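You operate a simulated robot arm through the tools that you are given. There is no shell and no other tool.

You run a simulated robot arm. Do the job below in one go: nothing can be reset, and whatever is moved stays where it is left.

JOB
Take an ink rubbing of the grey flat sherd.
Fine: lay it on the red mat under the small paper, ink the dabber in the tin and dab till the whole pattern shows; dabber back, tin shut. Set down upright: cloth dabber.

It is judged by the outcome, as a careful person would: the job done as asked, and still so three seconds after it is handed in. It fails if anything else is knocked over, pushed out of place, dropped, spilled or broken. Flat cloth is picked up by pressing the open fingertips on it (5 to 10 N) and closing them slowly along it; thin cloth reads only 2 to 8 mm in the jaws.

ROBOT AND FRAMES
A 6-joint arm with a fingered hand, fixed in place. Base frame: the origin is on the floor under the middle of its stand, x ahead of it, y to its left, z up; the work surface is at about z = 74. Units: cm, degrees, N and s.
With the tool pointing down near the work surface it reaches from about 34 to 82 cm from the base axis. Its first joint turns from -166.0 to 166.0 degrees. Payload 4 kg.
Tool frame: the origin (TCP) lies between the finger pads and is the grasp point; the fingertips stand 2.6 cm ahead of it; z points along the fingers, y is the line along which they close. The gripper opens to 13.2 cm; its body begins 7.3 cm behind the TCP. The gripper is a hand of 5 fingers: y runs from the thumb to the fingers, the wrist lies at [0, 0, -23.9] in the tool frame, and closing takes about 1.5 s.
Orientation is told as [roll, pitch, yaw] about the base's x, y, z axes, in that order, counted from this pose: with the fingers straight down and closing along the base's y, the tool's x points along the base's -x, its y along +y and its z along -z.

CONTROLS
- The arm moves only by the tool arm_command. Its argument "series" is a list of rows, each an object of numbers (a shift or turn left out is 0, a gripper value left out holds the last): "dx", "dy", "dz": the shift along the base's x, y, z in cm; "rx", "ry", "rz": the turn, a rotation vector about the base's x, y, z in degrees. In form: [{"dx": .., "dy": .., "dz": .., "rx": .., "ry": .., "rz": ..}, ...]. A call has 1 to 20 rows; each row shifts and turns the commanded pose from where the row before left it. "claw" is the finger opening in cm, from 0 to 13.2, set as the call begins (left out, the last holds). Each row takes 0.2 s and may step no farther than 5 cm and 8.6 degrees from the row before; otherwise, or with a gripper value out of range, the whole call is refused. Where a pose cannot be reached the arm comes as near as it can. A force on the tool above 40 N (or 10 N above the force at the start of the call, whichever is more), or a blocked arm, ends the call early, and 0.2 s more pass. Each finger travels about 4.5 cm/s and halts on what it meets, pressing with about 28 N; the grip force reading is that of the motor and also rises with nothing between the fingers. The clock runs only during rows and for 0.2 s after the last one: add rows that do not move to give the fingers time. It gives the time, the measured TCP pose, the force on the tool (base axes), the opening and the grip force at its end, in the units of the frame above (readings bear some noise), with the torque about the TCP (base axes, N m) and any sound that the robot's microphone picked up.
- Cameras (640 x 400 px; columns grow to the right, rows downward): "scene" is fixed at [5.01, -50.14, 146.73]; the picture's right is [0.66, -0.75, 0.00], its down [-0.42, -0.37, -0.82] and it looks along [0.62, 0.55, -0.57] (base axes); focal length 319 px, centre (320, 200). "wrist" rides on the gripper at [8.5, 0.2, -9.7] in the tool frame; the picture's right is [-0.02, 1.00, 0.00], its down [-0.75, -0.02, -0.66] and it looks along [-0.66, -0.01, 0.75] (tool axes); focal length 270 px, centre (320, 200). There is no depth. A picture from a camera that has moved, and an enlarged one, comes with that camera's place and axes in the base frame and with its lens.
- snapshot(camera): a new picture of that camera. The clock stands still meanwhile.
- curl_fingers(finger1, finger2, finger3, finger4, thumb_bend): sets how far each is bent, from 0 (flat) to 100 (curled in); at 30 the hand is open as for a grip, at 70 the pads meet at the TCP. One left out holds its place. A second passes; each finger stops where it meets its share of the squeeze, and holds until it gets a number again. A gripper value or a shape takes the hand back. It gives what a move gives, with no picture; readings hold the bend of each and the force on the fingers (four entries, about 0 where the hand has none), thumb and palm.
- set_grasp(shape): the hand has 5 fingers and takes this shape, open, in about a second: jaw (thumb against the fingers, like two jaws); tri (thumb and two fingers); tip (a fingertip pinch); poke (one finger out to press); point (the index stretched); flat (the hand flat); cup (the hand cupped); fist (a fist). The gripper value then closes the fingers along that shape, each until it touches; the sizes above hold for jaw. It gives what a move gives, with no picture.
- enlarge(camera, box): a new picture of the part [left, top, right, bottom] of that camera's present view, enlarged. The clock stands still meanwhile.
- hand_in(): hands the job in; it is judged then, once.

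Nothing tells you positions but the pictures and the camera data. Unless the task says otherwise, let go and move clear before handing in.

The tools are called after ">>>" as name(argument=value, ...) on one line, values as JSON. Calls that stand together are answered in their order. arm_command: Moves the arm, as the interface text tells. Its arguments: {"type":"object","properties":{"series":{"type":"array","items":{"type":"object","properties":{"dx":{"type":"number"},"dy":{"type":"number"},"dz":{"type":"number"},"rx":{"type":"number"},"ry":{"type":"number"},"rz":{"type":"number"}}}},"claw":{"type":"number"}},"required":["series"]} The other tools are called the same way: set_grasp (shape) gives the hand a shape; curl_fingers (finger1, finger2, finger3, finger4, thumb_bend) moves the fingers one by one; snapshot (camera) takes a picture; enlarge (camera, box) takes an enlarged picture of a part of a camera's view; hand_in () hands the job in.

At the start:

```text
time_s: 0.0
eef_pos: [50.55, 7.88, 112.02]
tool_rot: [0.0, -0.1, -0.1]
contact_force: [0.6, -0.8, -1.0]
torque: [-0.01, 0.0, -0.02]
gripper_width: 13.19
finger_force: 0.1
shape: jaw
bend: [30.0, 30.0, 30.0, 30.0, 30.0]
finger forces: [0.0, 0.0, 0.1, 0.1, 0.1, 0.1]
```

scene: 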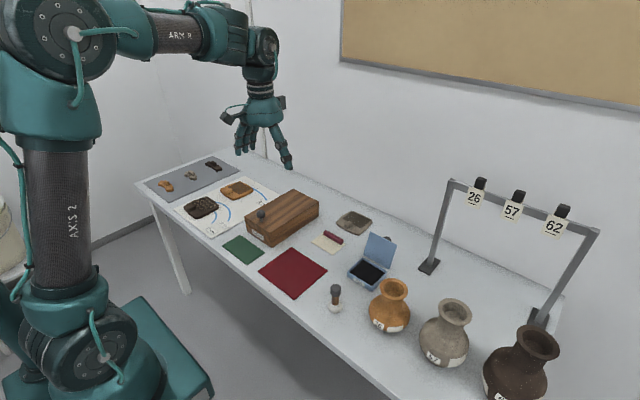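
wrist: 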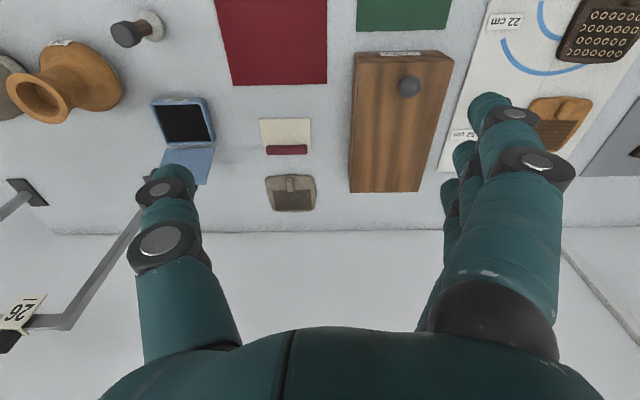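

I see a table with a red mat, a green mat, a wooden box with a knob, a grey sherd, a small paper weighted with a red bar, an open ink tin, a dabber standing upright and some pots. I'll look closer before moving anything.

>>> enlarge(camera="scene", box=[220, 180, 420, 320])

>>> enlarge(camera="scene", box=[130, 140, 330, 280])

>>> enlarge(camera="wrist", box=[90, 0, 350, 220])

>>> enlarge(camera="wrist", box=[330, 0, 640, 220])

```text
2.86 times, centred on (320, 250) of scene
camera zoom: at [5.01, -50.14, 146.73], right [0.66, -0.75, 0.0], down [-0.42, -0.37, -0.82], along [0.62, 0.55, -0.57], focal length 912 px, centre (320, 57)
```

zoom: 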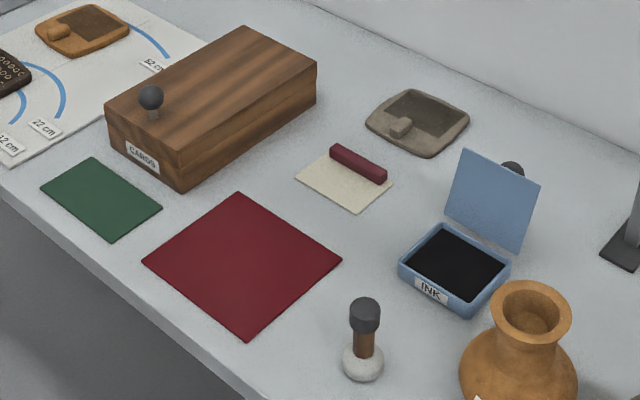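

```text
2.86 times, centred on (230, 210) of scene
camera zoom: at [5.01, -50.14, 146.73], right [0.66, -0.75, 0.0], down [-0.42, -0.37, -0.82], along [0.62, 0.55, -0.57], focal length 912 px, centre (577, 171)
```

zoom: 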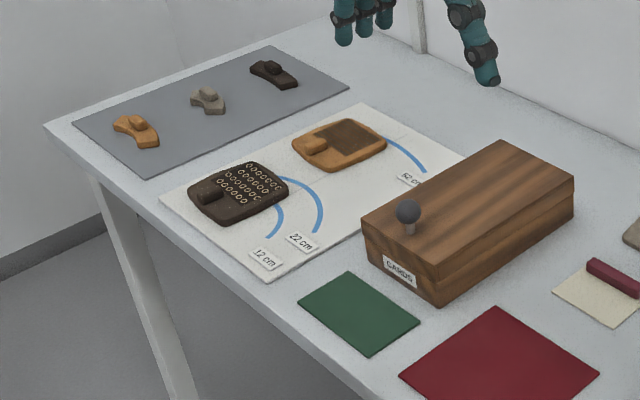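

```text
1.82 times, centred on (220, 110) of wrist
camera zoom: at [42.08, 8.22, 121.53], right [0.02, 1.0, 0.0], down [0.75, -0.02, 0.66], along [0.66, -0.01, -0.75], focal length 491 px, centre (502, 364)
```

zoom: 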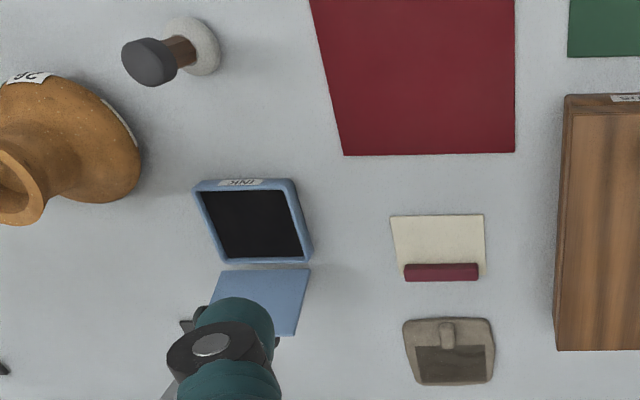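

```text
1.82 times, centred on (485, 110) of wrist
camera zoom: at [42.08, 8.22, 121.53], right [0.02, 1.0, 0.0], down [0.75, -0.02, 0.66], along [0.66, -0.01, -0.75], focal length 491 px, centre (20, 364)
```

zoom: 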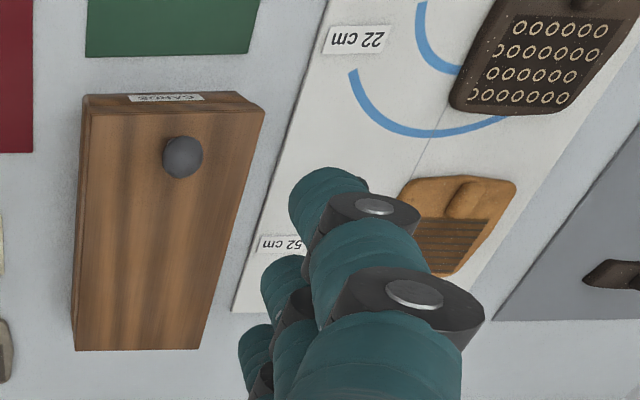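

The grey flat sherd, which has a small lug, lies at about (80, 1). The paper with its red batten is at about (67, 1.4), the mat at about (50.5, 1.3), the tin at about (63, -17) and the dabber at about (48, -17). I'll move the wrist camera over the sherd to see it closely.

>>> arm_command(series=[{"dx": 2.5, "dy": -0.98, "dz": -2.5}, {"dx": 2.5, "dy": -0.98, "dz": -2.5}, {"dx": 2.5, "dy": -0.98, "dz": -2.5}, {"dx": 2.5, "dy": -0.98, "dz": -2.5}, {"dx": 2.5, "dy": -0.98, "dz": -2.5}, {"dx": 2.5, "dy": -0.98, "dz": -2.5}, {"dx": 2.5, "dy": -0.98, "dz": -2.5}, {}])

>>> snapshot(camera="wrist")

>>> snapshot(camera="scene")

```text
time_s: 1.8
eef_pos: [68.13, 1.14, 94.57]
tool_rot: [0.0, -0.1, 0.0]
contact_force: [-0.1, -0.7, -0.1]
torque: [-0.04, 0.0, 0.03]
gripper_width: 13.16
finger_force: 0.0
shape: jaw
bend: [30.0, 30.0, 30.0, 30.0, 30.0]
finger forces: [0.0, 0.0, 0.1, 0.0, 0.0, 0.1]
```

```text
taken
camera wrist: at [59.58, 1.53, 104.18], right [0.02, 1.0, 0.0], down [0.75, -0.02, 0.66], along [0.66, -0.01, -0.75], focal length 270 px, centre (320, 200)
```

wrist: 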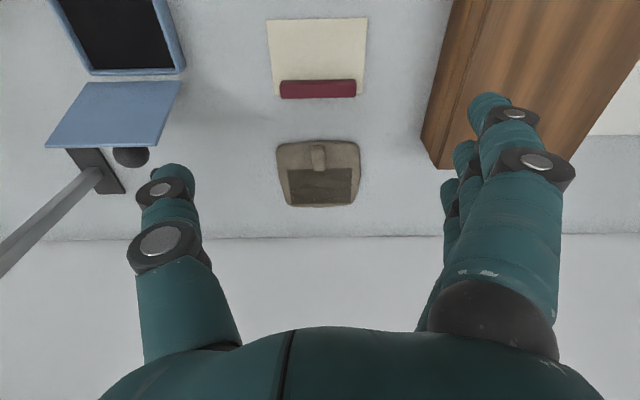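

```text
taken
```

scene: 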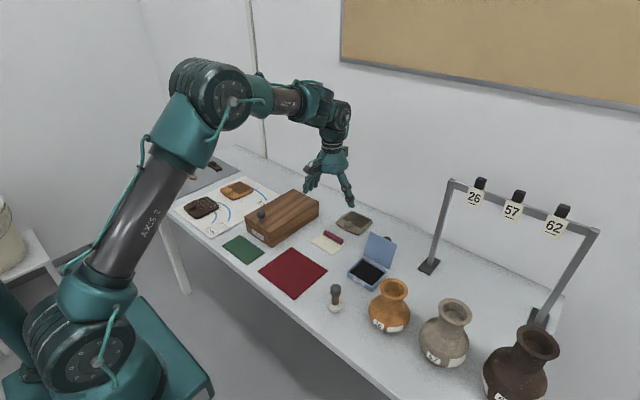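

I see the sherd clearly, with the lug pointing toward the arm and the pattern on its far half. I'll enlarge to measure the lug, paper and tin.

>>> enlarge(camera="wrist", box=[255, 125, 385, 215])

>>> enlarge(camera="wrist", box=[245, 5, 395, 110])

>>> enlarge(camera="scene", box=[310, 190, 420, 265])

```text
4.44 times, centred on (320, 170) of wrist
camera zoom: at [59.58, 1.53, 104.18], right [0.02, 1.0, 0.0], down [0.75, -0.02, 0.66], along [0.66, -0.01, -0.75], focal length 1201 px, centre (320, 333)
```

zoom: 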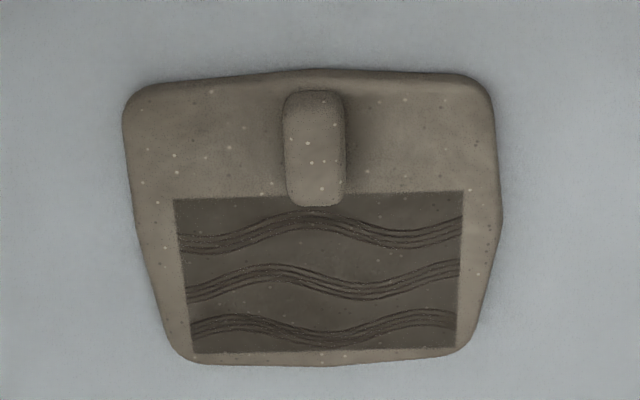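

```text
3.81 times, centred on (320, 58) of wrist
camera zoom: at [59.58, 1.53, 104.18], right [0.02, 1.0, 0.0], down [0.75, -0.02, 0.66], along [0.66, -0.01, -0.75], focal length 1030 px, centre (320, 743)
```

zoom: 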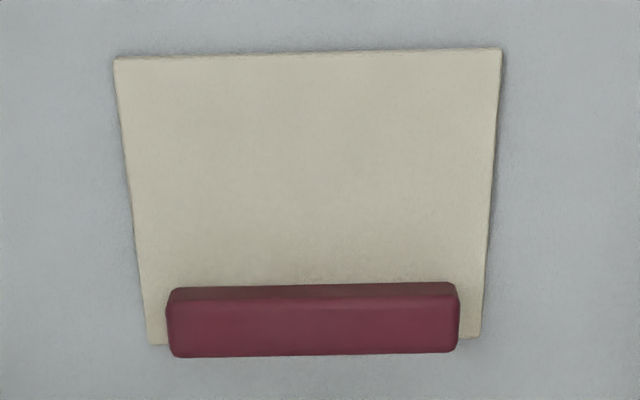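

```text
5.33 times, centred on (365, 228) of scene
camera zoom: at [5.01, -50.14, 146.73], right [0.66, -0.75, 0.0], down [-0.42, -0.37, -0.82], along [0.62, 0.55, -0.57], focal length 1703 px, centre (80, 53)
```

zoom: 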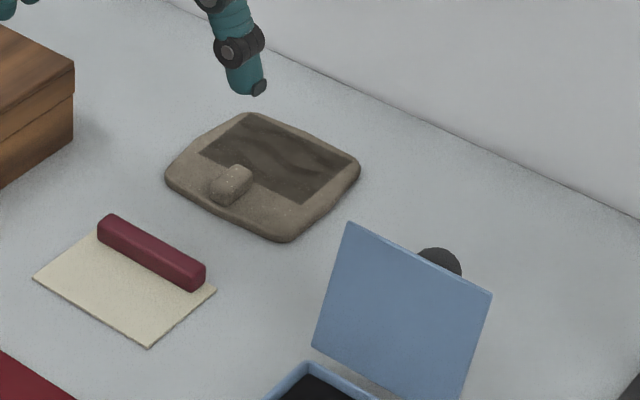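

The sherd's lug centre is at about (77.6, 1.1). It is 1.7 cm wide in y and 2.8 cm long in x, and the thumb and middle two fingers line up with it. I'll come in above it and check.

>>> arm_command(series=[{"dx": 2.37, "dz": -2.6}, {"dx": 2.37, "dz": -2.6}, {"dx": 2.37, "dz": -2.6}, {"dx": 2.36, "dz": -2.6}, {}, {}])

>>> snapshot(camera="wrist")

>>> enlarge(camera="scene", box=[290, 150, 420, 260])

```text
time_s: 3.2
eef_pos: [77.66, 1.3, 84.15]
tool_rot: [-0.1, 0.0, 0.0]
contact_force: [-0.2, -0.2, 0.5]
torque: [0.04, -0.05, -0.01]
gripper_width: 13.19
finger_force: 0.0
shape: jaw
bend: [30.0, 30.0, 30.0, 30.0, 30.0]
finger forces: [0.0, 0.0, 0.0, 0.0, 0.0, 0.0]
```

```text
taken
camera wrist: at [69.04, 1.58, 93.76], right [0.02, 1.0, 0.0], down [0.75, -0.02, 0.66], along [0.66, -0.01, -0.75], focal length 270 px, centre (320, 200)
```

wrist: 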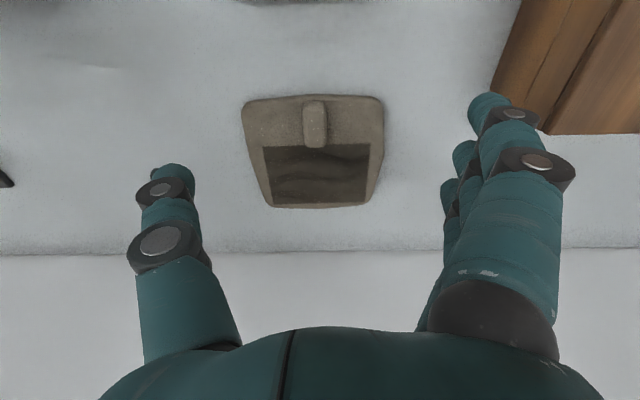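

```text
3.64 times, centred on (355, 205) of scene
camera zoom: at [5.01, -50.14, 146.73], right [0.66, -0.75, 0.0], down [-0.42, -0.37, -0.82], along [0.62, 0.55, -0.57], focal length 1161 px, centre (193, 182)
```

zoom: 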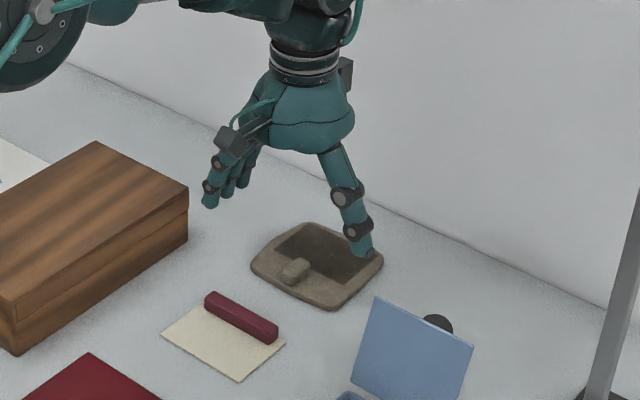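

The hand is centred over the lug. I'll lower it until the fingertips are just above the sherd face.

>>> arm_command(series=[{"dx": -0.1, "dy": -0.12, "dz": -1.5}, {"dz": -1.5}, {"dz": -1.3}, {"dz": -1.0}, {"dz": -0.4}, {}])

>>> snapshot(camera="wrist")

>>> enlarge(camera="scene", box=[300, 170, 400, 250])

```text
time_s: 4.6
eef_pos: [77.61, 1.0, 78.35]
tool_rot: [0.1, 0.0, 0.0]
contact_force: [0.4, 0.2, 0.4]
torque: [0.0, 0.01, -0.03]
gripper_width: 13.18
finger_force: 0.0
shape: jaw
bend: [30.0, 30.0, 30.0, 30.0, 30.0]
finger forces: [0.0, 0.1, 0.0, 0.0, 0.0, 0.0]
```

```text
taken
camera wrist: at [69.0, 1.25, 87.92], right [0.02, 1.0, 0.0], down [0.75, -0.02, 0.66], along [0.66, -0.01, -0.75], focal length 270 px, centre (320, 200)
```

wrist: 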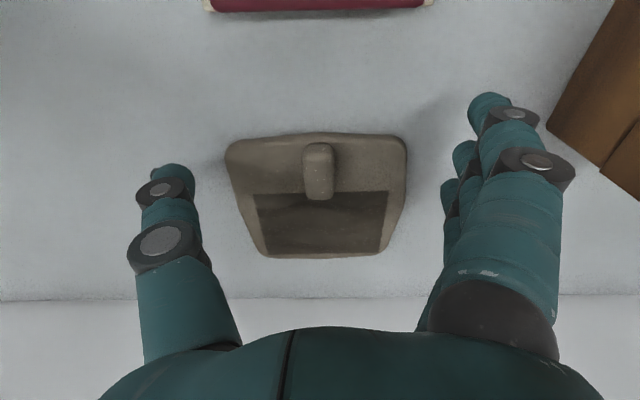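

```text
5.00 times, centred on (350, 210) of scene
camera zoom: at [5.01, -50.14, 146.73], right [0.66, -0.75, 0.0], down [-0.42, -0.37, -0.82], along [0.62, 0.55, -0.57], focal length 1596 px, centre (170, 150)
```

zoom: 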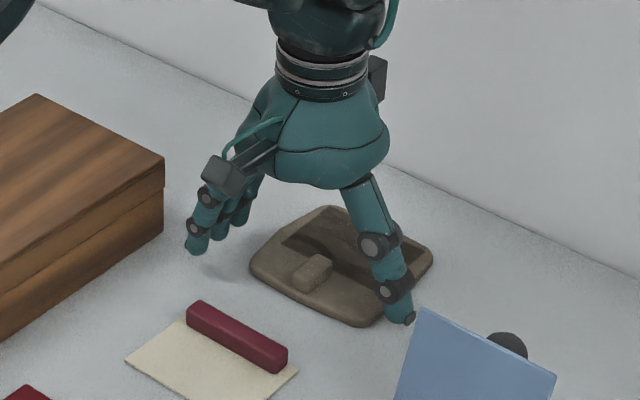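

The hand is well centred and the tips are about 0.5 cm above the sherd face. I'll curl the thumb and the two middle fingers part-way to see how the tips travel.

>>> curl_fingers(finger2=54, finger3=54, thumb_bend=54)

>>> enlarge(camera="wrist", box=[200, 100, 520, 300])

>>> enlarge(camera="scene", box=[300, 170, 400, 250])

```text
time_s: 5.6
eef_pos: [77.56, 0.95, 78.28]
tool_rot: [0.0, 0.0, -0.1]
contact_force: [-0.4, 1.1, 0.8]
torque: [0.0, -0.01, -0.01]
gripper_width: 10.07
finger_force: 0.0
shape: fingers
bend: [30.0, 54.0, 54.0, 30.0, 54.0]
finger forces: [0.1, 0.1, 0.1, 0.0, 0.0, 0.1]
```

```text
2.00 times, centred on (360, 200) of wrist
camera zoom: at [69.0, 1.26, 87.94], right [0.02, 1.0, 0.0], down [0.75, -0.02, 0.66], along [0.66, -0.01, -0.75], focal length 541 px, centre (240, 200)
```

zoom: 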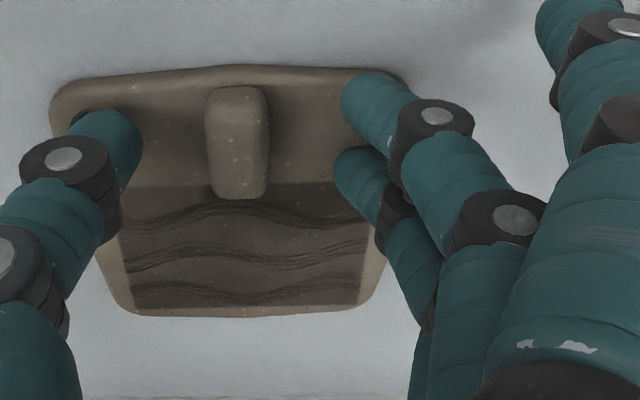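

```text
5.00 times, centred on (350, 210) of scene
camera zoom: at [5.01, -50.14, 146.73], right [0.66, -0.75, 0.0], down [-0.42, -0.37, -0.82], along [0.62, 0.55, -0.57], focal length 1596 px, centre (170, 150)
```

zoom: 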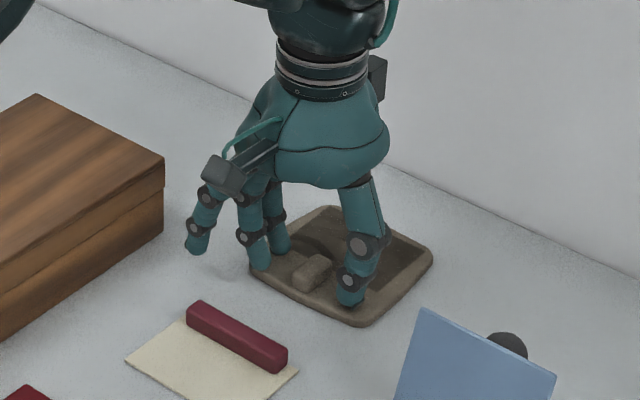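

The tips come down just over the sherd without touching. I'll close the same three digits fully onto the lug.

>>> curl_fingers(finger2=64, finger3=64, thumb_bend=64)

>>> enlarge(camera="wrist", box=[200, 100, 520, 300])

>>> enlarge(camera="scene", box=[300, 170, 400, 250])

```text
time_s: 6.6
eef_pos: [77.52, 0.9, 78.34]
tool_rot: [0.0, 0.0, 0.0]
contact_force: [0.0, -0.2, -0.7]
torque: [0.03, 0.01, 0.03]
gripper_width: 8.54
finger_force: 0.1
shape: fingers
bend: [30.0, 64.0, 64.0, 30.0, 64.0]
finger forces: [0.1, 0.0, 0.1, 0.0, 0.0, 0.0]
```

```text
2.00 times, centred on (360, 200) of wrist
camera zoom: at [69.0, 1.26, 87.94], right [0.02, 1.0, 0.0], down [0.75, -0.02, 0.66], along [0.66, -0.01, -0.75], focal length 541 px, centre (240, 200)
```

zoom: 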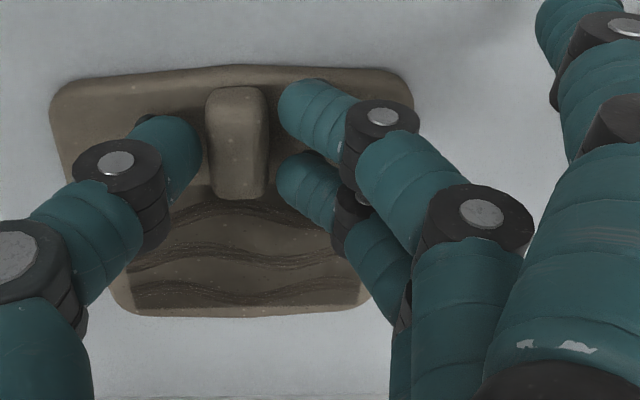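

```text
5.00 times, centred on (350, 210) of scene
camera zoom: at [5.01, -50.14, 146.73], right [0.66, -0.75, 0.0], down [-0.42, -0.37, -0.82], along [0.62, 0.55, -0.57], focal length 1596 px, centre (170, 150)
```

zoom: 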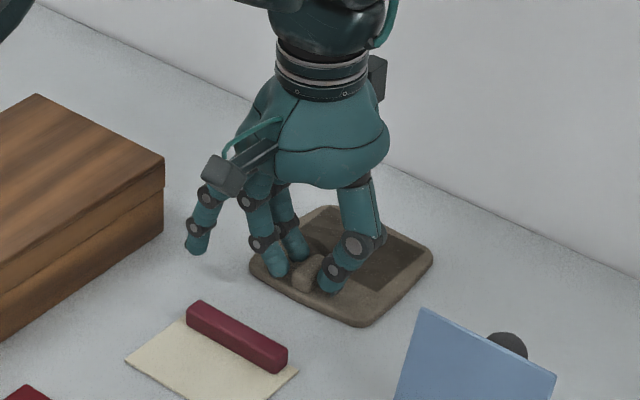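

The digits are almost touching the lug, so I'll close them further to grip it.

>>> curl_fingers(finger2=76, finger3=76, thumb_bend=76)

>>> enlarge(camera="wrist", box=[200, 100, 520, 300])

```text
time_s: 7.6
eef_pos: [77.57, 0.9, 78.34]
tool_rot: [0.1, 0.0, 0.1]
contact_force: [-0.5, -0.2, -0.2]
torque: [-0.03, 0.01, 0.04]
gripper_width: 8.2
finger_force: 16.1
shape: fingers
bend: [30.0, 71.0, 70.0, 30.0, 68.0]
finger forces: [0.0, 7.9, 7.7, 0.0, 15.6, 0.0]
```

```text
2.00 times, centred on (360, 200) of wrist
camera zoom: at [69.0, 1.26, 87.94], right [0.02, 1.0, 0.0], down [0.75, -0.02, 0.66], along [0.66, -0.01, -0.75], focal length 541 px, centre (240, 200)
```

zoom: 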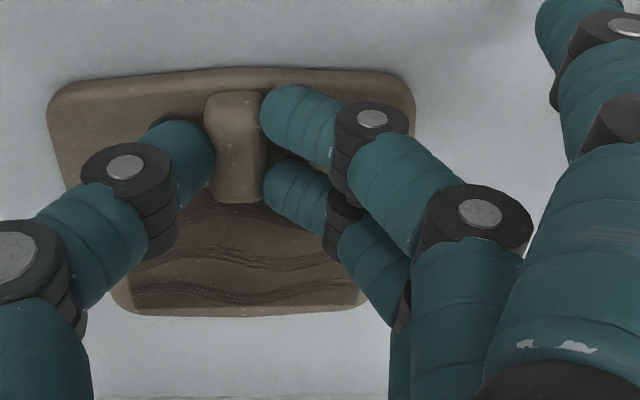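

The lug is held by the thumb (15.6 N) against two fingers. I'll lift a little to test it.

>>> arm_command(series=[{"dz": 0.3}, {"dz": 0.4}, {"dz": 0.5}, {"dz": 0.8}, {"dz": 1.0}, {}])

>>> snapshot(camera="wrist")

>>> enlarge(camera="scene", box=[300, 170, 400, 250])

```text
time_s: 9.0
eef_pos: [77.44, 0.89, 81.25]
tool_rot: [0.0, -0.1, 0.0]
contact_force: [-0.8, -0.5, -0.6]
torque: [0.01, 0.02, 0.0]
gripper_width: 8.18
finger_force: 15.7
shape: fingers
bend: [30.0, 71.0, 70.0, 30.0, 68.0]
finger forces: [0.0, 8.3, 7.6, 0.1, 15.6, 0.0]
```

```text
taken
camera wrist: at [69.02, 1.24, 90.93], right [0.02, 1.0, 0.0], down [0.75, -0.02, 0.66], along [0.66, -0.01, -0.75], focal length 270 px, centre (320, 200)
```

wrist: 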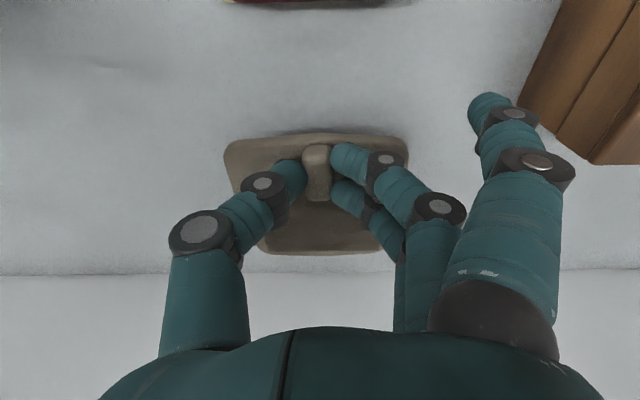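

```text
5.00 times, centred on (350, 210) of scene
camera zoom: at [5.01, -50.14, 146.73], right [0.66, -0.75, 0.0], down [-0.42, -0.37, -0.82], along [0.62, 0.55, -0.57], focal length 1596 px, centre (170, 150)
```

zoom: 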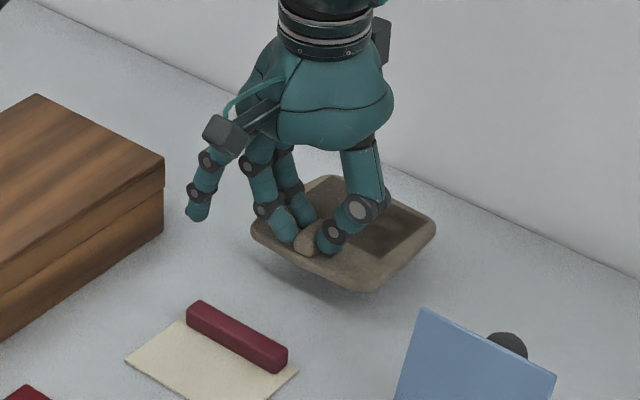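

The sherd is up and level. I'll raise it more and carry it straight back over the red mat.

>>> arm_command(series=[{"dz": 2.0}, {"dz": 2.5}, {"dx": -2.0, "dz": 1.0}, {"dx": -3.0}, {"dx": -3.0}, {"dx": -3.0}, {"dx": -3.0}, {"dx": -3.0}, {"dx": -3.0}, {"dx": -3.0}, {"dx": -3.0}, {"dx": -2.5}, {"dx": -1.5}, {}])

>>> snapshot(camera="wrist")

>>> snapshot(camera="scene")

```text
time_s: 12.0
eef_pos: [47.5, 1.06, 86.9]
tool_rot: [-0.1, 0.0, 0.0]
contact_force: [0.7, 0.5, -0.9]
torque: [0.0, 0.05, 0.02]
gripper_width: 8.2
finger_force: 16.2
shape: fingers
bend: [30.0, 71.0, 70.0, 30.0, 68.0]
finger forces: [0.0, 8.3, 7.5, 0.0, 15.8, 0.0]
```

```text
taken
camera wrist: at [39.0, 1.35, 96.55], right [0.02, 1.0, 0.0], down [0.75, -0.02, 0.66], along [0.66, -0.01, -0.75], focal length 270 px, centre (320, 200)
```

wrist: 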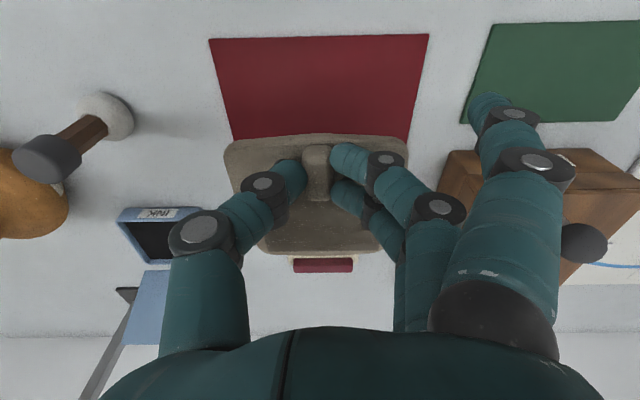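

```text
taken
```

scene: 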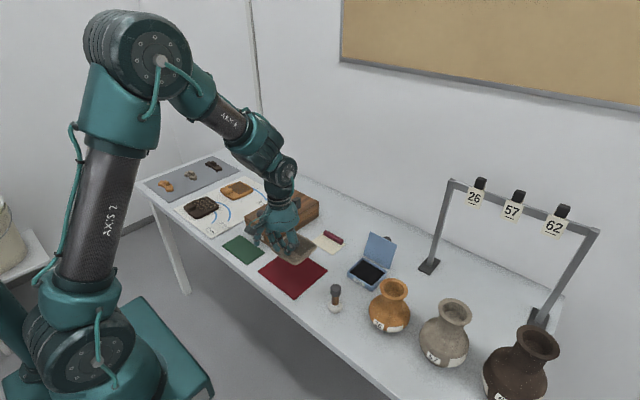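

The mat spans about x 43–57.5 and y -6.7–9.1. I'll centre the sherd on it and lower gently.

>>> arm_command(series=[{"dx": -0.5, "dy": 0.2, "dz": -1.5}, {"dz": -2.0}, {"dz": -2.0}, {"dz": -1.5}, {"dz": -0.6}, {}])

>>> snapshot(camera="wrist")

>>> enlarge(camera="scene", box=[230, 180, 360, 310])

```text
time_s: 13.4
eef_pos: [47.06, 1.08, 79.17]
tool_rot: [0.0, -0.1, 0.0]
contact_force: [0.9, 0.0, -1.2]
torque: [0.02, 0.06, 0.0]
gripper_width: 8.21
finger_force: 16.3
shape: fingers
bend: [30.0, 71.0, 70.0, 30.0, 68.0]
finger forces: [0.1, 8.2, 7.5, 0.0, 15.8, 0.0]
```

```text
taken
camera wrist: at [38.42, 1.38, 88.8], right [0.02, 1.0, 0.0], down [0.75, -0.02, 0.66], along [0.66, -0.01, -0.75], focal length 270 px, centre (320, 200)
```

wrist: 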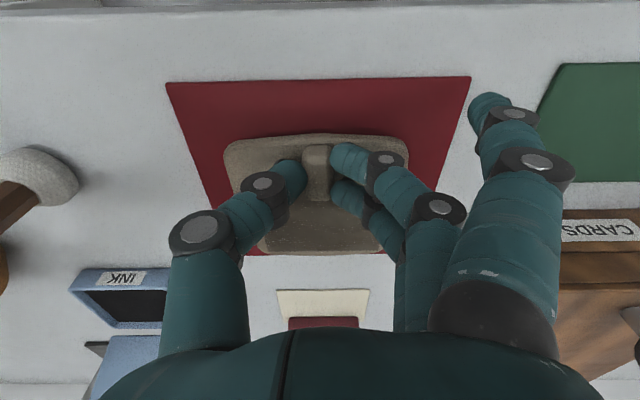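

```text
3.08 times, centred on (295, 245) of scene
camera zoom: at [5.01, -50.14, 146.73], right [0.66, -0.75, 0.0], down [-0.42, -0.37, -0.82], along [0.62, 0.55, -0.57], focal length 982 px, centre (397, 62)
```

zoom: 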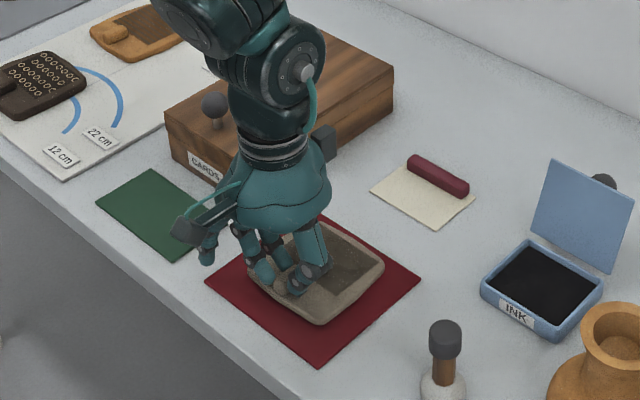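

The sherd is centred over the mat. I'll lower it in small steps until it touches.

>>> arm_command(series=[{"dz": -0.2}, {"dz": -0.15}, {"dz": -0.1}, {"dz": -0.1}, {}])

```text
time_s: 14.6
eef_pos: [46.97, 1.12, 78.59]
tool_rot: [0.0, 0.0, 0.1]
contact_force: [1.3, -0.4, -0.4]
torque: [-0.03, -0.01, -0.03]
gripper_width: 8.19
finger_force: 16.3
shape: fingers
bend: [30.0, 71.0, 70.0, 30.0, 68.0]
finger forces: [0.1, 8.0, 7.8, 0.0, 15.9, 0.0]
```

>>> arm_command(series=[{"dz": -0.1}, {"dz": -0.05}, {}])

>>> enlarge(camera="scene", box=[250, 210, 340, 300])

```text
time_s: 15.4
eef_pos: [47.02, 1.1, 78.54]
tool_rot: [0.0, 0.0, 0.0]
contact_force: [0.7, 0.2, -0.7]
torque: [-0.03, -0.02, -0.02]
gripper_width: 8.2
finger_force: 16.3
shape: fingers
bend: [30.0, 71.0, 71.0, 30.0, 68.0]
finger forces: [0.1, 8.0, 8.1, 0.0, 16.0, 0.0]
```

```text
4.44 times, centred on (295, 255) of scene
camera zoom: at [5.01, -50.14, 146.73], right [0.66, -0.75, 0.0], down [-0.42, -0.37, -0.82], along [0.62, 0.55, -0.57], focal length 1419 px, centre (431, -44)
```

zoom: 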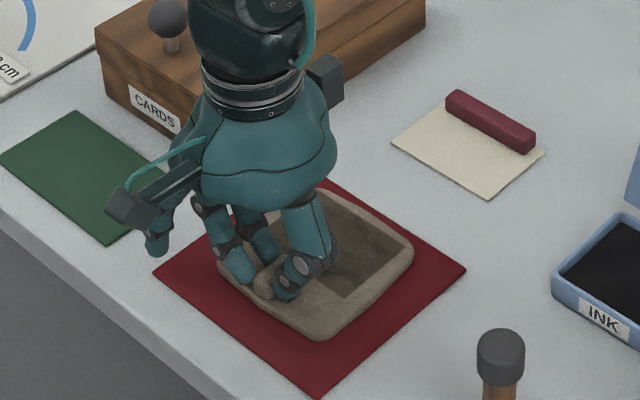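

No contact shows in the readings yet. I'll go down a touch more.

>>> arm_command(series=[{"dz": -0.08}, {"dz": -0.07}, {}])

```text
time_s: 16.2
eef_pos: [47.0, 1.3, 78.35]
tool_rot: [0.1, 0.0, 0.0]
contact_force: [-1.6, -0.7, 10.7]
torque: [-0.03, 0.0, 0.0]
gripper_width: 8.18
finger_force: 18.4
shape: fingers
bend: [30.0, 71.0, 71.0, 30.0, 69.0]
finger forces: [0.0, 8.9, 9.0, 0.0, 18.5, 0.0]
```

The sherd is down on the mat (10.7 N). I'll ease off slightly and release.

>>> arm_command(series=[{"dz": 0.05}, {}])

>>> curl_fingers(finger2=62, finger3=62, thumb_bend=60)

>>> curl_fingers(finger2=30, finger3=30, thumb_bend=30)

>>> arm_command(series=[{"dz": 1.0}, {"dz": 2.0}, {"dz": 3.0}, {"dz": 4.0}, {"dz": 4.0}, {}])

>>> snapshot(camera="wrist")

>>> snapshot(camera="scene")

```text
time_s: 16.8
eef_pos: [46.93, 1.16, 78.52]
tool_rot: [0.0, 0.0, 0.0]
contact_force: [1.8, -0.4, 7.2]
torque: [-0.03, -0.05, 0.03]
gripper_width: 8.2
finger_force: 17.5
shape: fingers
bend: [30.0, 71.0, 71.0, 30.0, 69.0]
finger forces: [0.0, 8.9, 9.0, 0.1, 17.5, 0.0]
```

```text
time_s: 17.8
eef_pos: [47.02, 1.21, 78.43]
tool_rot: [0.0, 0.0, 0.0]
contact_force: [-2.3, 1.8, 13.6]
torque: [-0.2, 0.07, -0.1]
gripper_width: 8.61
finger_force: 6.6
shape: fingers
bend: [30.0, 62.0, 62.0, 30.0, 62.0]
finger forces: [0.0, 0.4, 0.5, 0.1, 12.9, 0.0]
```

```text
time_s: 18.8
eef_pos: [46.93, 1.06, 78.36]
tool_rot: [0.0, 0.1, -0.1]
contact_force: [-0.5, 0.0, 0.7]
torque: [-0.04, 0.03, -0.03]
gripper_width: 13.87
finger_force: 0.0
shape: fingers
bend: [30.0, 30.0, 30.0, 30.0, 30.0]
finger forces: [0.0, 0.0, 0.0, 0.0, 0.0, 0.1]
```

```text
time_s: 20.2
eef_pos: [47.06, 1.36, 92.55]
tool_rot: [0.0, -0.1, 0.1]
contact_force: [-0.2, -0.9, -1.2]
torque: [0.0, 0.0, 0.0]
gripper_width: 13.85
finger_force: 0.1
shape: fingers
bend: [30.0, 30.0, 30.0, 30.0, 30.0]
finger forces: [0.0, 0.1, 0.0, 0.0, 0.0, 0.0]
```

```text
taken
camera wrist: at [38.48, 1.64, 102.12], right [0.02, 1.0, 0.0], down [0.75, -0.02, 0.66], along [0.66, -0.01, -0.75], focal length 270 px, centre (320, 200)
```

wrist: 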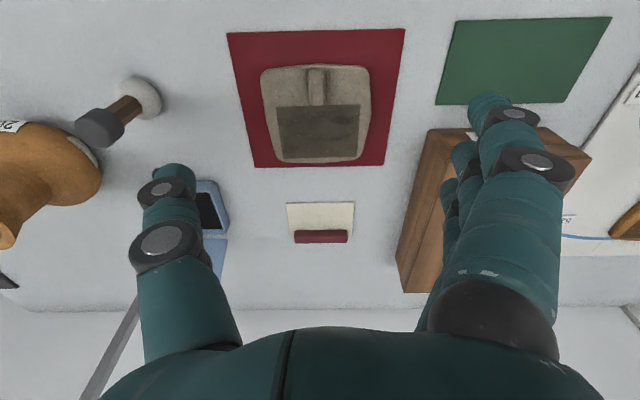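

```text
taken
```

scene: 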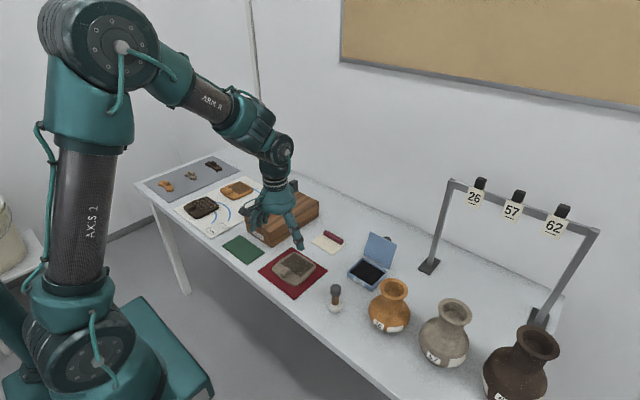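

The sherd is on the red mat. I'll enlarge to measure its pattern and the paper.

>>> enlarge(camera="wrist", box=[220, 20, 420, 170])

>>> enlarge(camera="wrist", box=[270, 190, 370, 255])

```text
2.67 times, centred on (320, 95) of wrist
camera zoom: at [38.48, 1.64, 102.12], right [0.02, 1.0, 0.0], down [0.75, -0.02, 0.66], along [0.66, -0.01, -0.75], focal length 721 px, centre (320, 480)
```

zoom: 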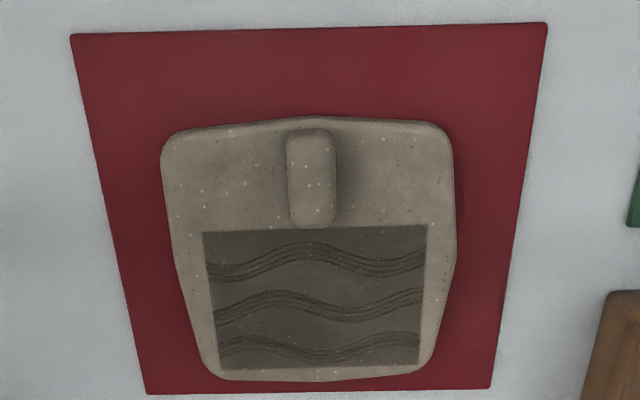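

```text
6.15 times, centred on (320, 222) of wrist
camera zoom: at [38.48, 1.64, 102.12], right [0.02, 1.0, 0.0], down [0.75, -0.02, 0.66], along [0.66, -0.01, -0.75], focal length 1663 px, centre (320, 62)
```

zoom: 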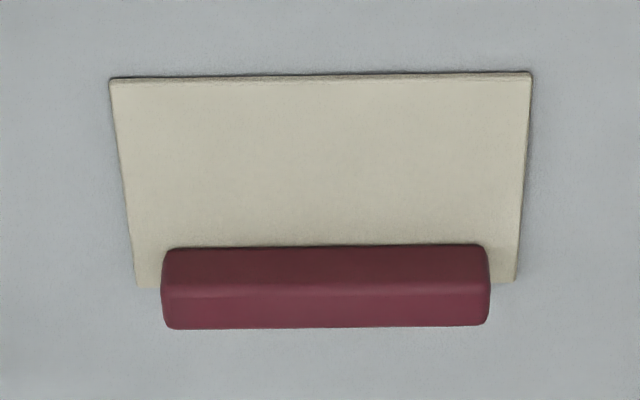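

The bar (8 cm long, 1.6 cm wide, 1.2 cm tall) lies on the far edge of the paper at about x 69–70.6. I'll turn the hand -90° so it closes along x and move above the bar.

>>> arm_command(series=[{"dx": 2.07, "rz": -8.18}, {"dx": 2.07, "rz": -8.18}, {"dx": 2.07, "rz": -8.18}, {"dx": 2.07, "rz": -8.18}, {"dx": 2.07, "rz": -8.18}, {"dx": 2.07, "rz": -8.18}, {"dx": 2.07, "rz": -8.18}, {"dx": 2.07, "rz": -8.18}, {"dx": 2.07, "rz": -8.18}, {"dx": 2.07, "rz": -8.18}, {"dx": 2.07, "rz": -8.2}, {}, {}])

>>> snapshot(camera="wrist")

>>> snapshot(camera="scene")

```text
time_s: 23.0
eef_pos: [69.51, 1.16, 92.49]
tool_rot: [0.0, 0.0, -90.0]
contact_force: [-0.3, -0.1, 1.2]
torque: [0.02, -0.01, 0.03]
gripper_width: 13.87
finger_force: 0.1
shape: fingers
bend: [30.0, 30.0, 30.0, 30.0, 30.0]
finger forces: [0.0, 0.0, 0.1, 0.0, 0.0, 0.0]
```

```text
taken
camera wrist: at [69.7, 9.76, 102.11], right [1.0, -0.02, 0.0], down [-0.02, -0.75, 0.66], along [-0.01, -0.66, -0.75], focal length 270 px, centre (320, 200)
```

wrist: 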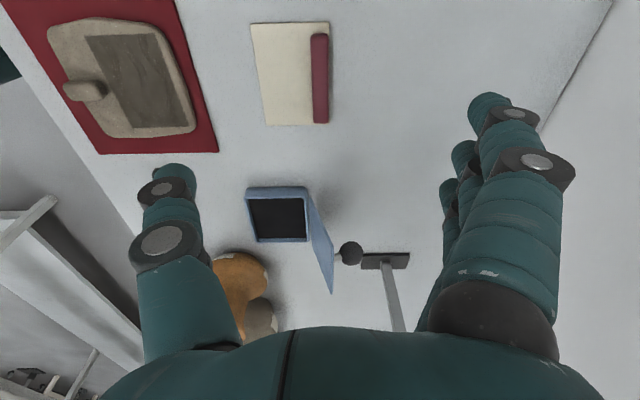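

```text
taken
```

scene: 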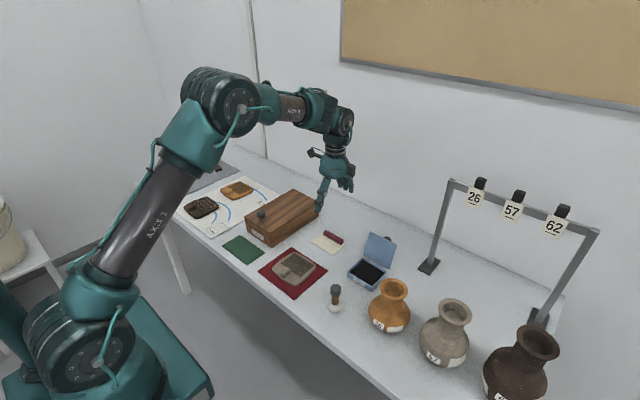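

The hand is turned, with the thumb on the near side, and the bar is almost beneath it. I'll lower to z≈82 and check alignment.

>>> arm_command(series=[{"dx": 0.15, "dy": 0.1, "dz": -2.5}, {"dz": -2.5}, {"dz": -2.5}, {"dz": -2.5}, {}])

>>> snapshot(camera="wrist")

>>> enlarge(camera="scene", box=[260, 160, 400, 260])

```text
time_s: 24.2
eef_pos: [69.9, 1.29, 82.38]
tool_rot: [0.1, 0.0, -90.0]
contact_force: [0.0, 1.7, 0.2]
torque: [-0.05, 0.04, 0.01]
gripper_width: 13.88
finger_force: 0.1
shape: fingers
bend: [30.0, 30.0, 30.0, 30.0, 30.0]
finger forces: [0.0, 0.1, 0.1, 0.0, 0.0, 0.1]
```

```text
taken
camera wrist: at [70.02, 9.88, 92.01], right [1.0, -0.02, 0.0], down [-0.02, -0.75, 0.66], along [-0.01, -0.66, -0.75], focal length 270 px, centre (320, 200)
```

wrist: 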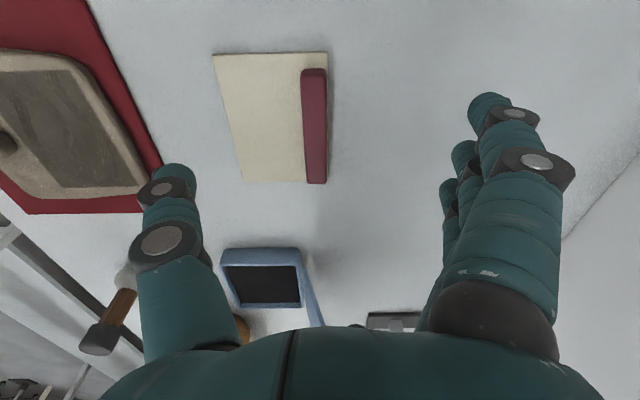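

```text
4.00 times, centred on (330, 210) of scene
camera zoom: at [5.01, -50.14, 146.73], right [0.66, -0.75, 0.0], down [-0.42, -0.37, -0.82], along [0.62, 0.55, -0.57], focal length 1277 px, centre (280, 160)
```

zoom: 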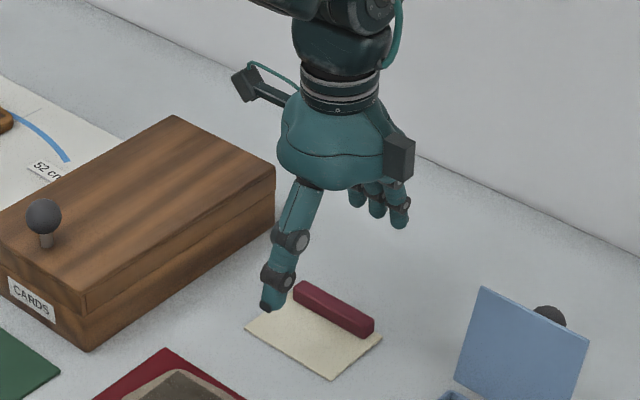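

The bar lies centrally beneath the hand. I'll half-close the thumb and middle fingers here, then lower around the bar.

>>> curl_fingers(finger2=58, finger3=58, thumb_bend=58)

>>> arm_command(series=[{"dz": -2.0}, {"dz": -1.6}, {"dz": -0.8}, {"dz": -0.4}, {}])

>>> snapshot(camera="wrist")

>>> enlarge(camera="scene", box=[280, 180, 380, 260])

```text
time_s: 25.2
eef_pos: [69.89, 1.31, 82.41]
tool_rot: [0.0, 0.1, -89.9]
contact_force: [0.0, 0.4, 0.8]
torque: [0.01, -0.01, 0.0]
gripper_width: 9.62
finger_force: 0.1
shape: fingers
bend: [30.0, 57.0, 57.0, 30.0, 57.0]
finger forces: [0.0, 0.0, 0.0, 0.0, 0.1, 0.0]
```

```text
time_s: 26.4
eef_pos: [69.81, 0.98, 77.59]
tool_rot: [0.0, 0.0, -90.0]
contact_force: [-0.7, -0.3, 2.3]
torque: [-0.01, 0.12, 0.03]
gripper_width: 9.6
finger_force: 1.4
shape: fingers
bend: [30.0, 57.0, 57.0, 30.0, 57.0]
finger forces: [0.0, 0.1, 0.0, 0.0, 1.9, 0.1]
```

```text
taken
camera wrist: at [70.04, 9.82, 87.22], right [1.0, -0.02, 0.0], down [-0.02, -0.75, 0.66], along [-0.01, -0.66, -0.75], focal length 270 px, centre (320, 200)
```

wrist: 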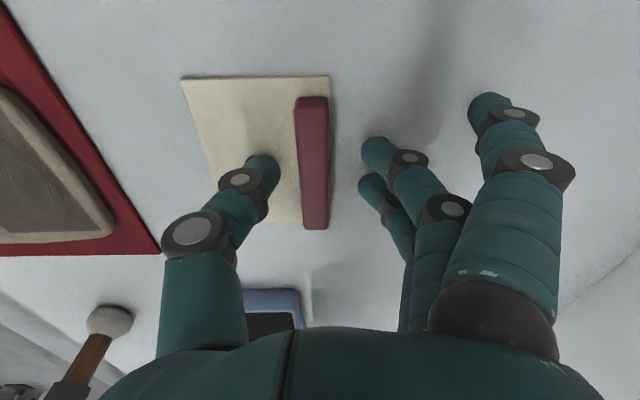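

```text
5.00 times, centred on (330, 220) of scene
camera zoom: at [5.01, -50.14, 146.73], right [0.66, -0.75, 0.0], down [-0.42, -0.37, -0.82], along [0.62, 0.55, -0.57], focal length 1596 px, centre (270, 100)
```

zoom: 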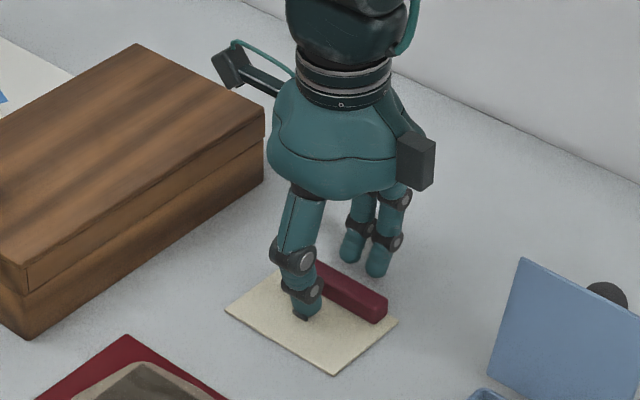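

The thumb tip just brushes the paper (about 2 N). I'll raise a hair and close on the bar.

>>> arm_command(series=[{"dz": 0.2}, {}])

>>> curl_fingers(finger2=66, finger3=66, thumb_bend=66)

>>> enlarge(camera="wrist", box=[170, 50, 490, 250])

```text
time_s: 27.0
eef_pos: [69.95, 1.16, 77.79]
tool_rot: [0.0, 0.0, -90.0]
contact_force: [0.4, -0.5, 0.2]
torque: [-0.06, -0.02, 0.02]
gripper_width: 9.6
finger_force: 0.1
shape: fingers
bend: [30.0, 57.0, 57.0, 30.0, 57.0]
finger forces: [0.1, 0.0, 0.0, 0.0, 0.0, 0.1]
```

```text
time_s: 28.0
eef_pos: [69.92, 1.14, 77.86]
tool_rot: [0.0, 0.0, -90.0]
contact_force: [0.0, -0.7, -0.3]
torque: [0.0, 0.02, 0.03]
gripper_width: 8.31
finger_force: 0.6
shape: fingers
bend: [30.0, 65.0, 65.0, 30.0, 65.0]
finger forces: [0.0, 0.4, 0.3, 0.0, 0.6, 0.0]
```

```text
2.00 times, centred on (330, 150) of wrist
camera zoom: at [70.03, 9.8, 87.41], right [1.0, -0.02, 0.0], down [-0.02, -0.75, 0.66], along [-0.01, -0.66, -0.75], focal length 541 px, centre (300, 300)
```

zoom: 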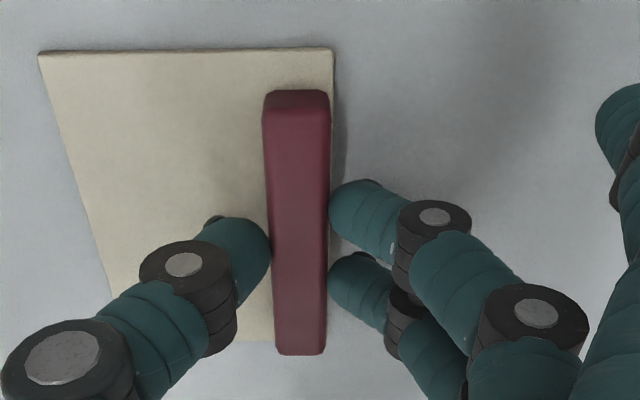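

Both sides touch the bar lightly. I'll squeeze and then lift a little to see whether the paper comes with it.

>>> curl_fingers(finger2=76, finger3=76, thumb_bend=76)

>>> arm_command(series=[{"dz": 0.3}, {"dz": 0.4}, {"dz": 0.5}, {"dz": 0.5}, {}])

>>> snapshot(camera="wrist")

>>> enlarge(camera="scene", box=[280, 180, 380, 260])

```text
time_s: 29.0
eef_pos: [69.96, 1.44, 77.79]
tool_rot: [0.0, 0.0, -90.0]
contact_force: [-0.9, -0.4, -0.2]
torque: [0.01, 0.03, 0.02]
gripper_width: 8.18
finger_force: 16.1
shape: fingers
bend: [30.0, 71.0, 71.0, 30.0, 68.0]
finger forces: [0.0, 7.9, 8.0, 0.0, 15.9, 0.0]
```

```text
time_s: 30.2
eef_pos: [70.03, 1.23, 79.31]
tool_rot: [0.0, 0.0, -90.0]
contact_force: [0.5, 0.0, -0.6]
torque: [-0.01, -0.01, -0.01]
gripper_width: 8.17
finger_force: 16.3
shape: fingers
bend: [30.0, 71.0, 71.0, 30.0, 68.0]
finger forces: [0.0, 7.9, 7.9, 0.0, 16.0, 0.0]
```

```text
taken
camera wrist: at [70.07, 9.88, 89.06], right [1.0, -0.02, 0.0], down [-0.02, -0.75, 0.66], along [-0.01, -0.66, -0.75], focal length 270 px, centre (320, 200)
```

wrist: 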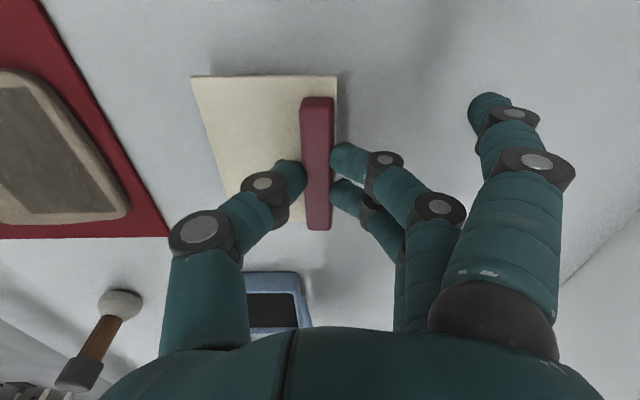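

```text
5.00 times, centred on (330, 220) of scene
camera zoom: at [5.01, -50.14, 146.73], right [0.66, -0.75, 0.0], down [-0.42, -0.37, -0.82], along [0.62, 0.55, -0.57], focal length 1596 px, centre (270, 100)
```

zoom: 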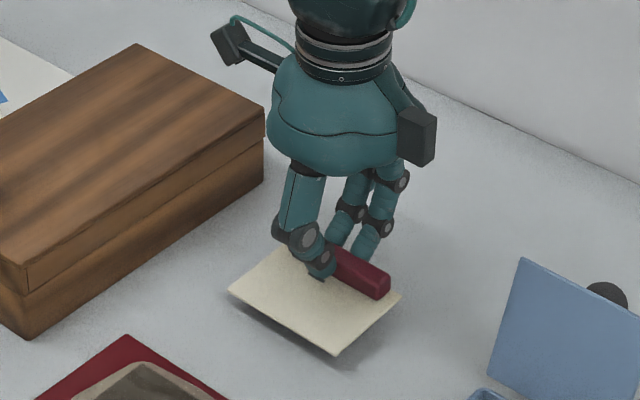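

The paper is fixed to the bar and comes up with it. I'll raise it and carry it back to hover over the sherd, then measure the alignment.

>>> arm_command(series=[{"dz": 1.5}, {"dz": 2.5}, {"dx": -1.5, "dz": 1.0}, {"dx": -2.5}, {"dx": -2.5}, {"dx": -2.5}, {"dx": -2.5}, {"dx": -1.7, "dy": 0.1}, {"dx": -0.8, "dy": 0.1}, {}, {}])

>>> snapshot(camera="wrist")

>>> enlarge(camera="scene", box=[230, 190, 360, 300])

```text
time_s: 32.6
eef_pos: [55.78, 1.39, 84.38]
tool_rot: [0.0, -0.1, -90.0]
contact_force: [0.3, -0.3, -0.3]
torque: [0.03, 0.01, 0.01]
gripper_width: 8.17
finger_force: 16.1
shape: fingers
bend: [30.0, 71.0, 71.0, 30.0, 68.0]
finger forces: [0.0, 7.9, 7.9, 0.1, 15.9, 0.1]
```

```text
taken
camera wrist: at [55.99, 10.04, 94.08], right [1.0, -0.02, 0.0], down [-0.02, -0.75, 0.66], along [-0.01, -0.66, -0.75], focal length 270 px, centre (320, 200)
```

wrist: 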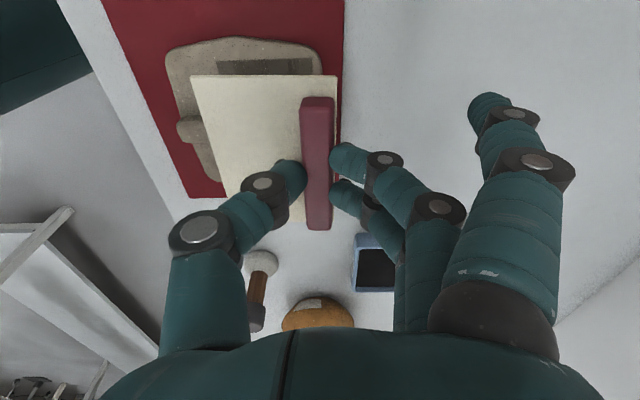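

```text
3.64 times, centred on (295, 245) of scene
camera zoom: at [5.01, -50.14, 146.73], right [0.66, -0.75, 0.0], down [-0.42, -0.37, -0.82], along [0.62, 0.55, -0.57], focal length 1161 px, centre (411, 36)
```

zoom: 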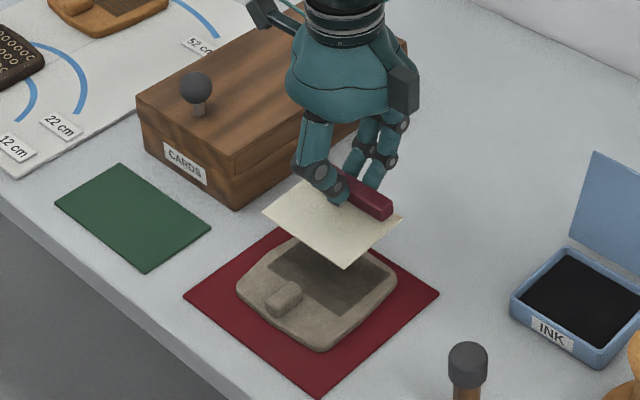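

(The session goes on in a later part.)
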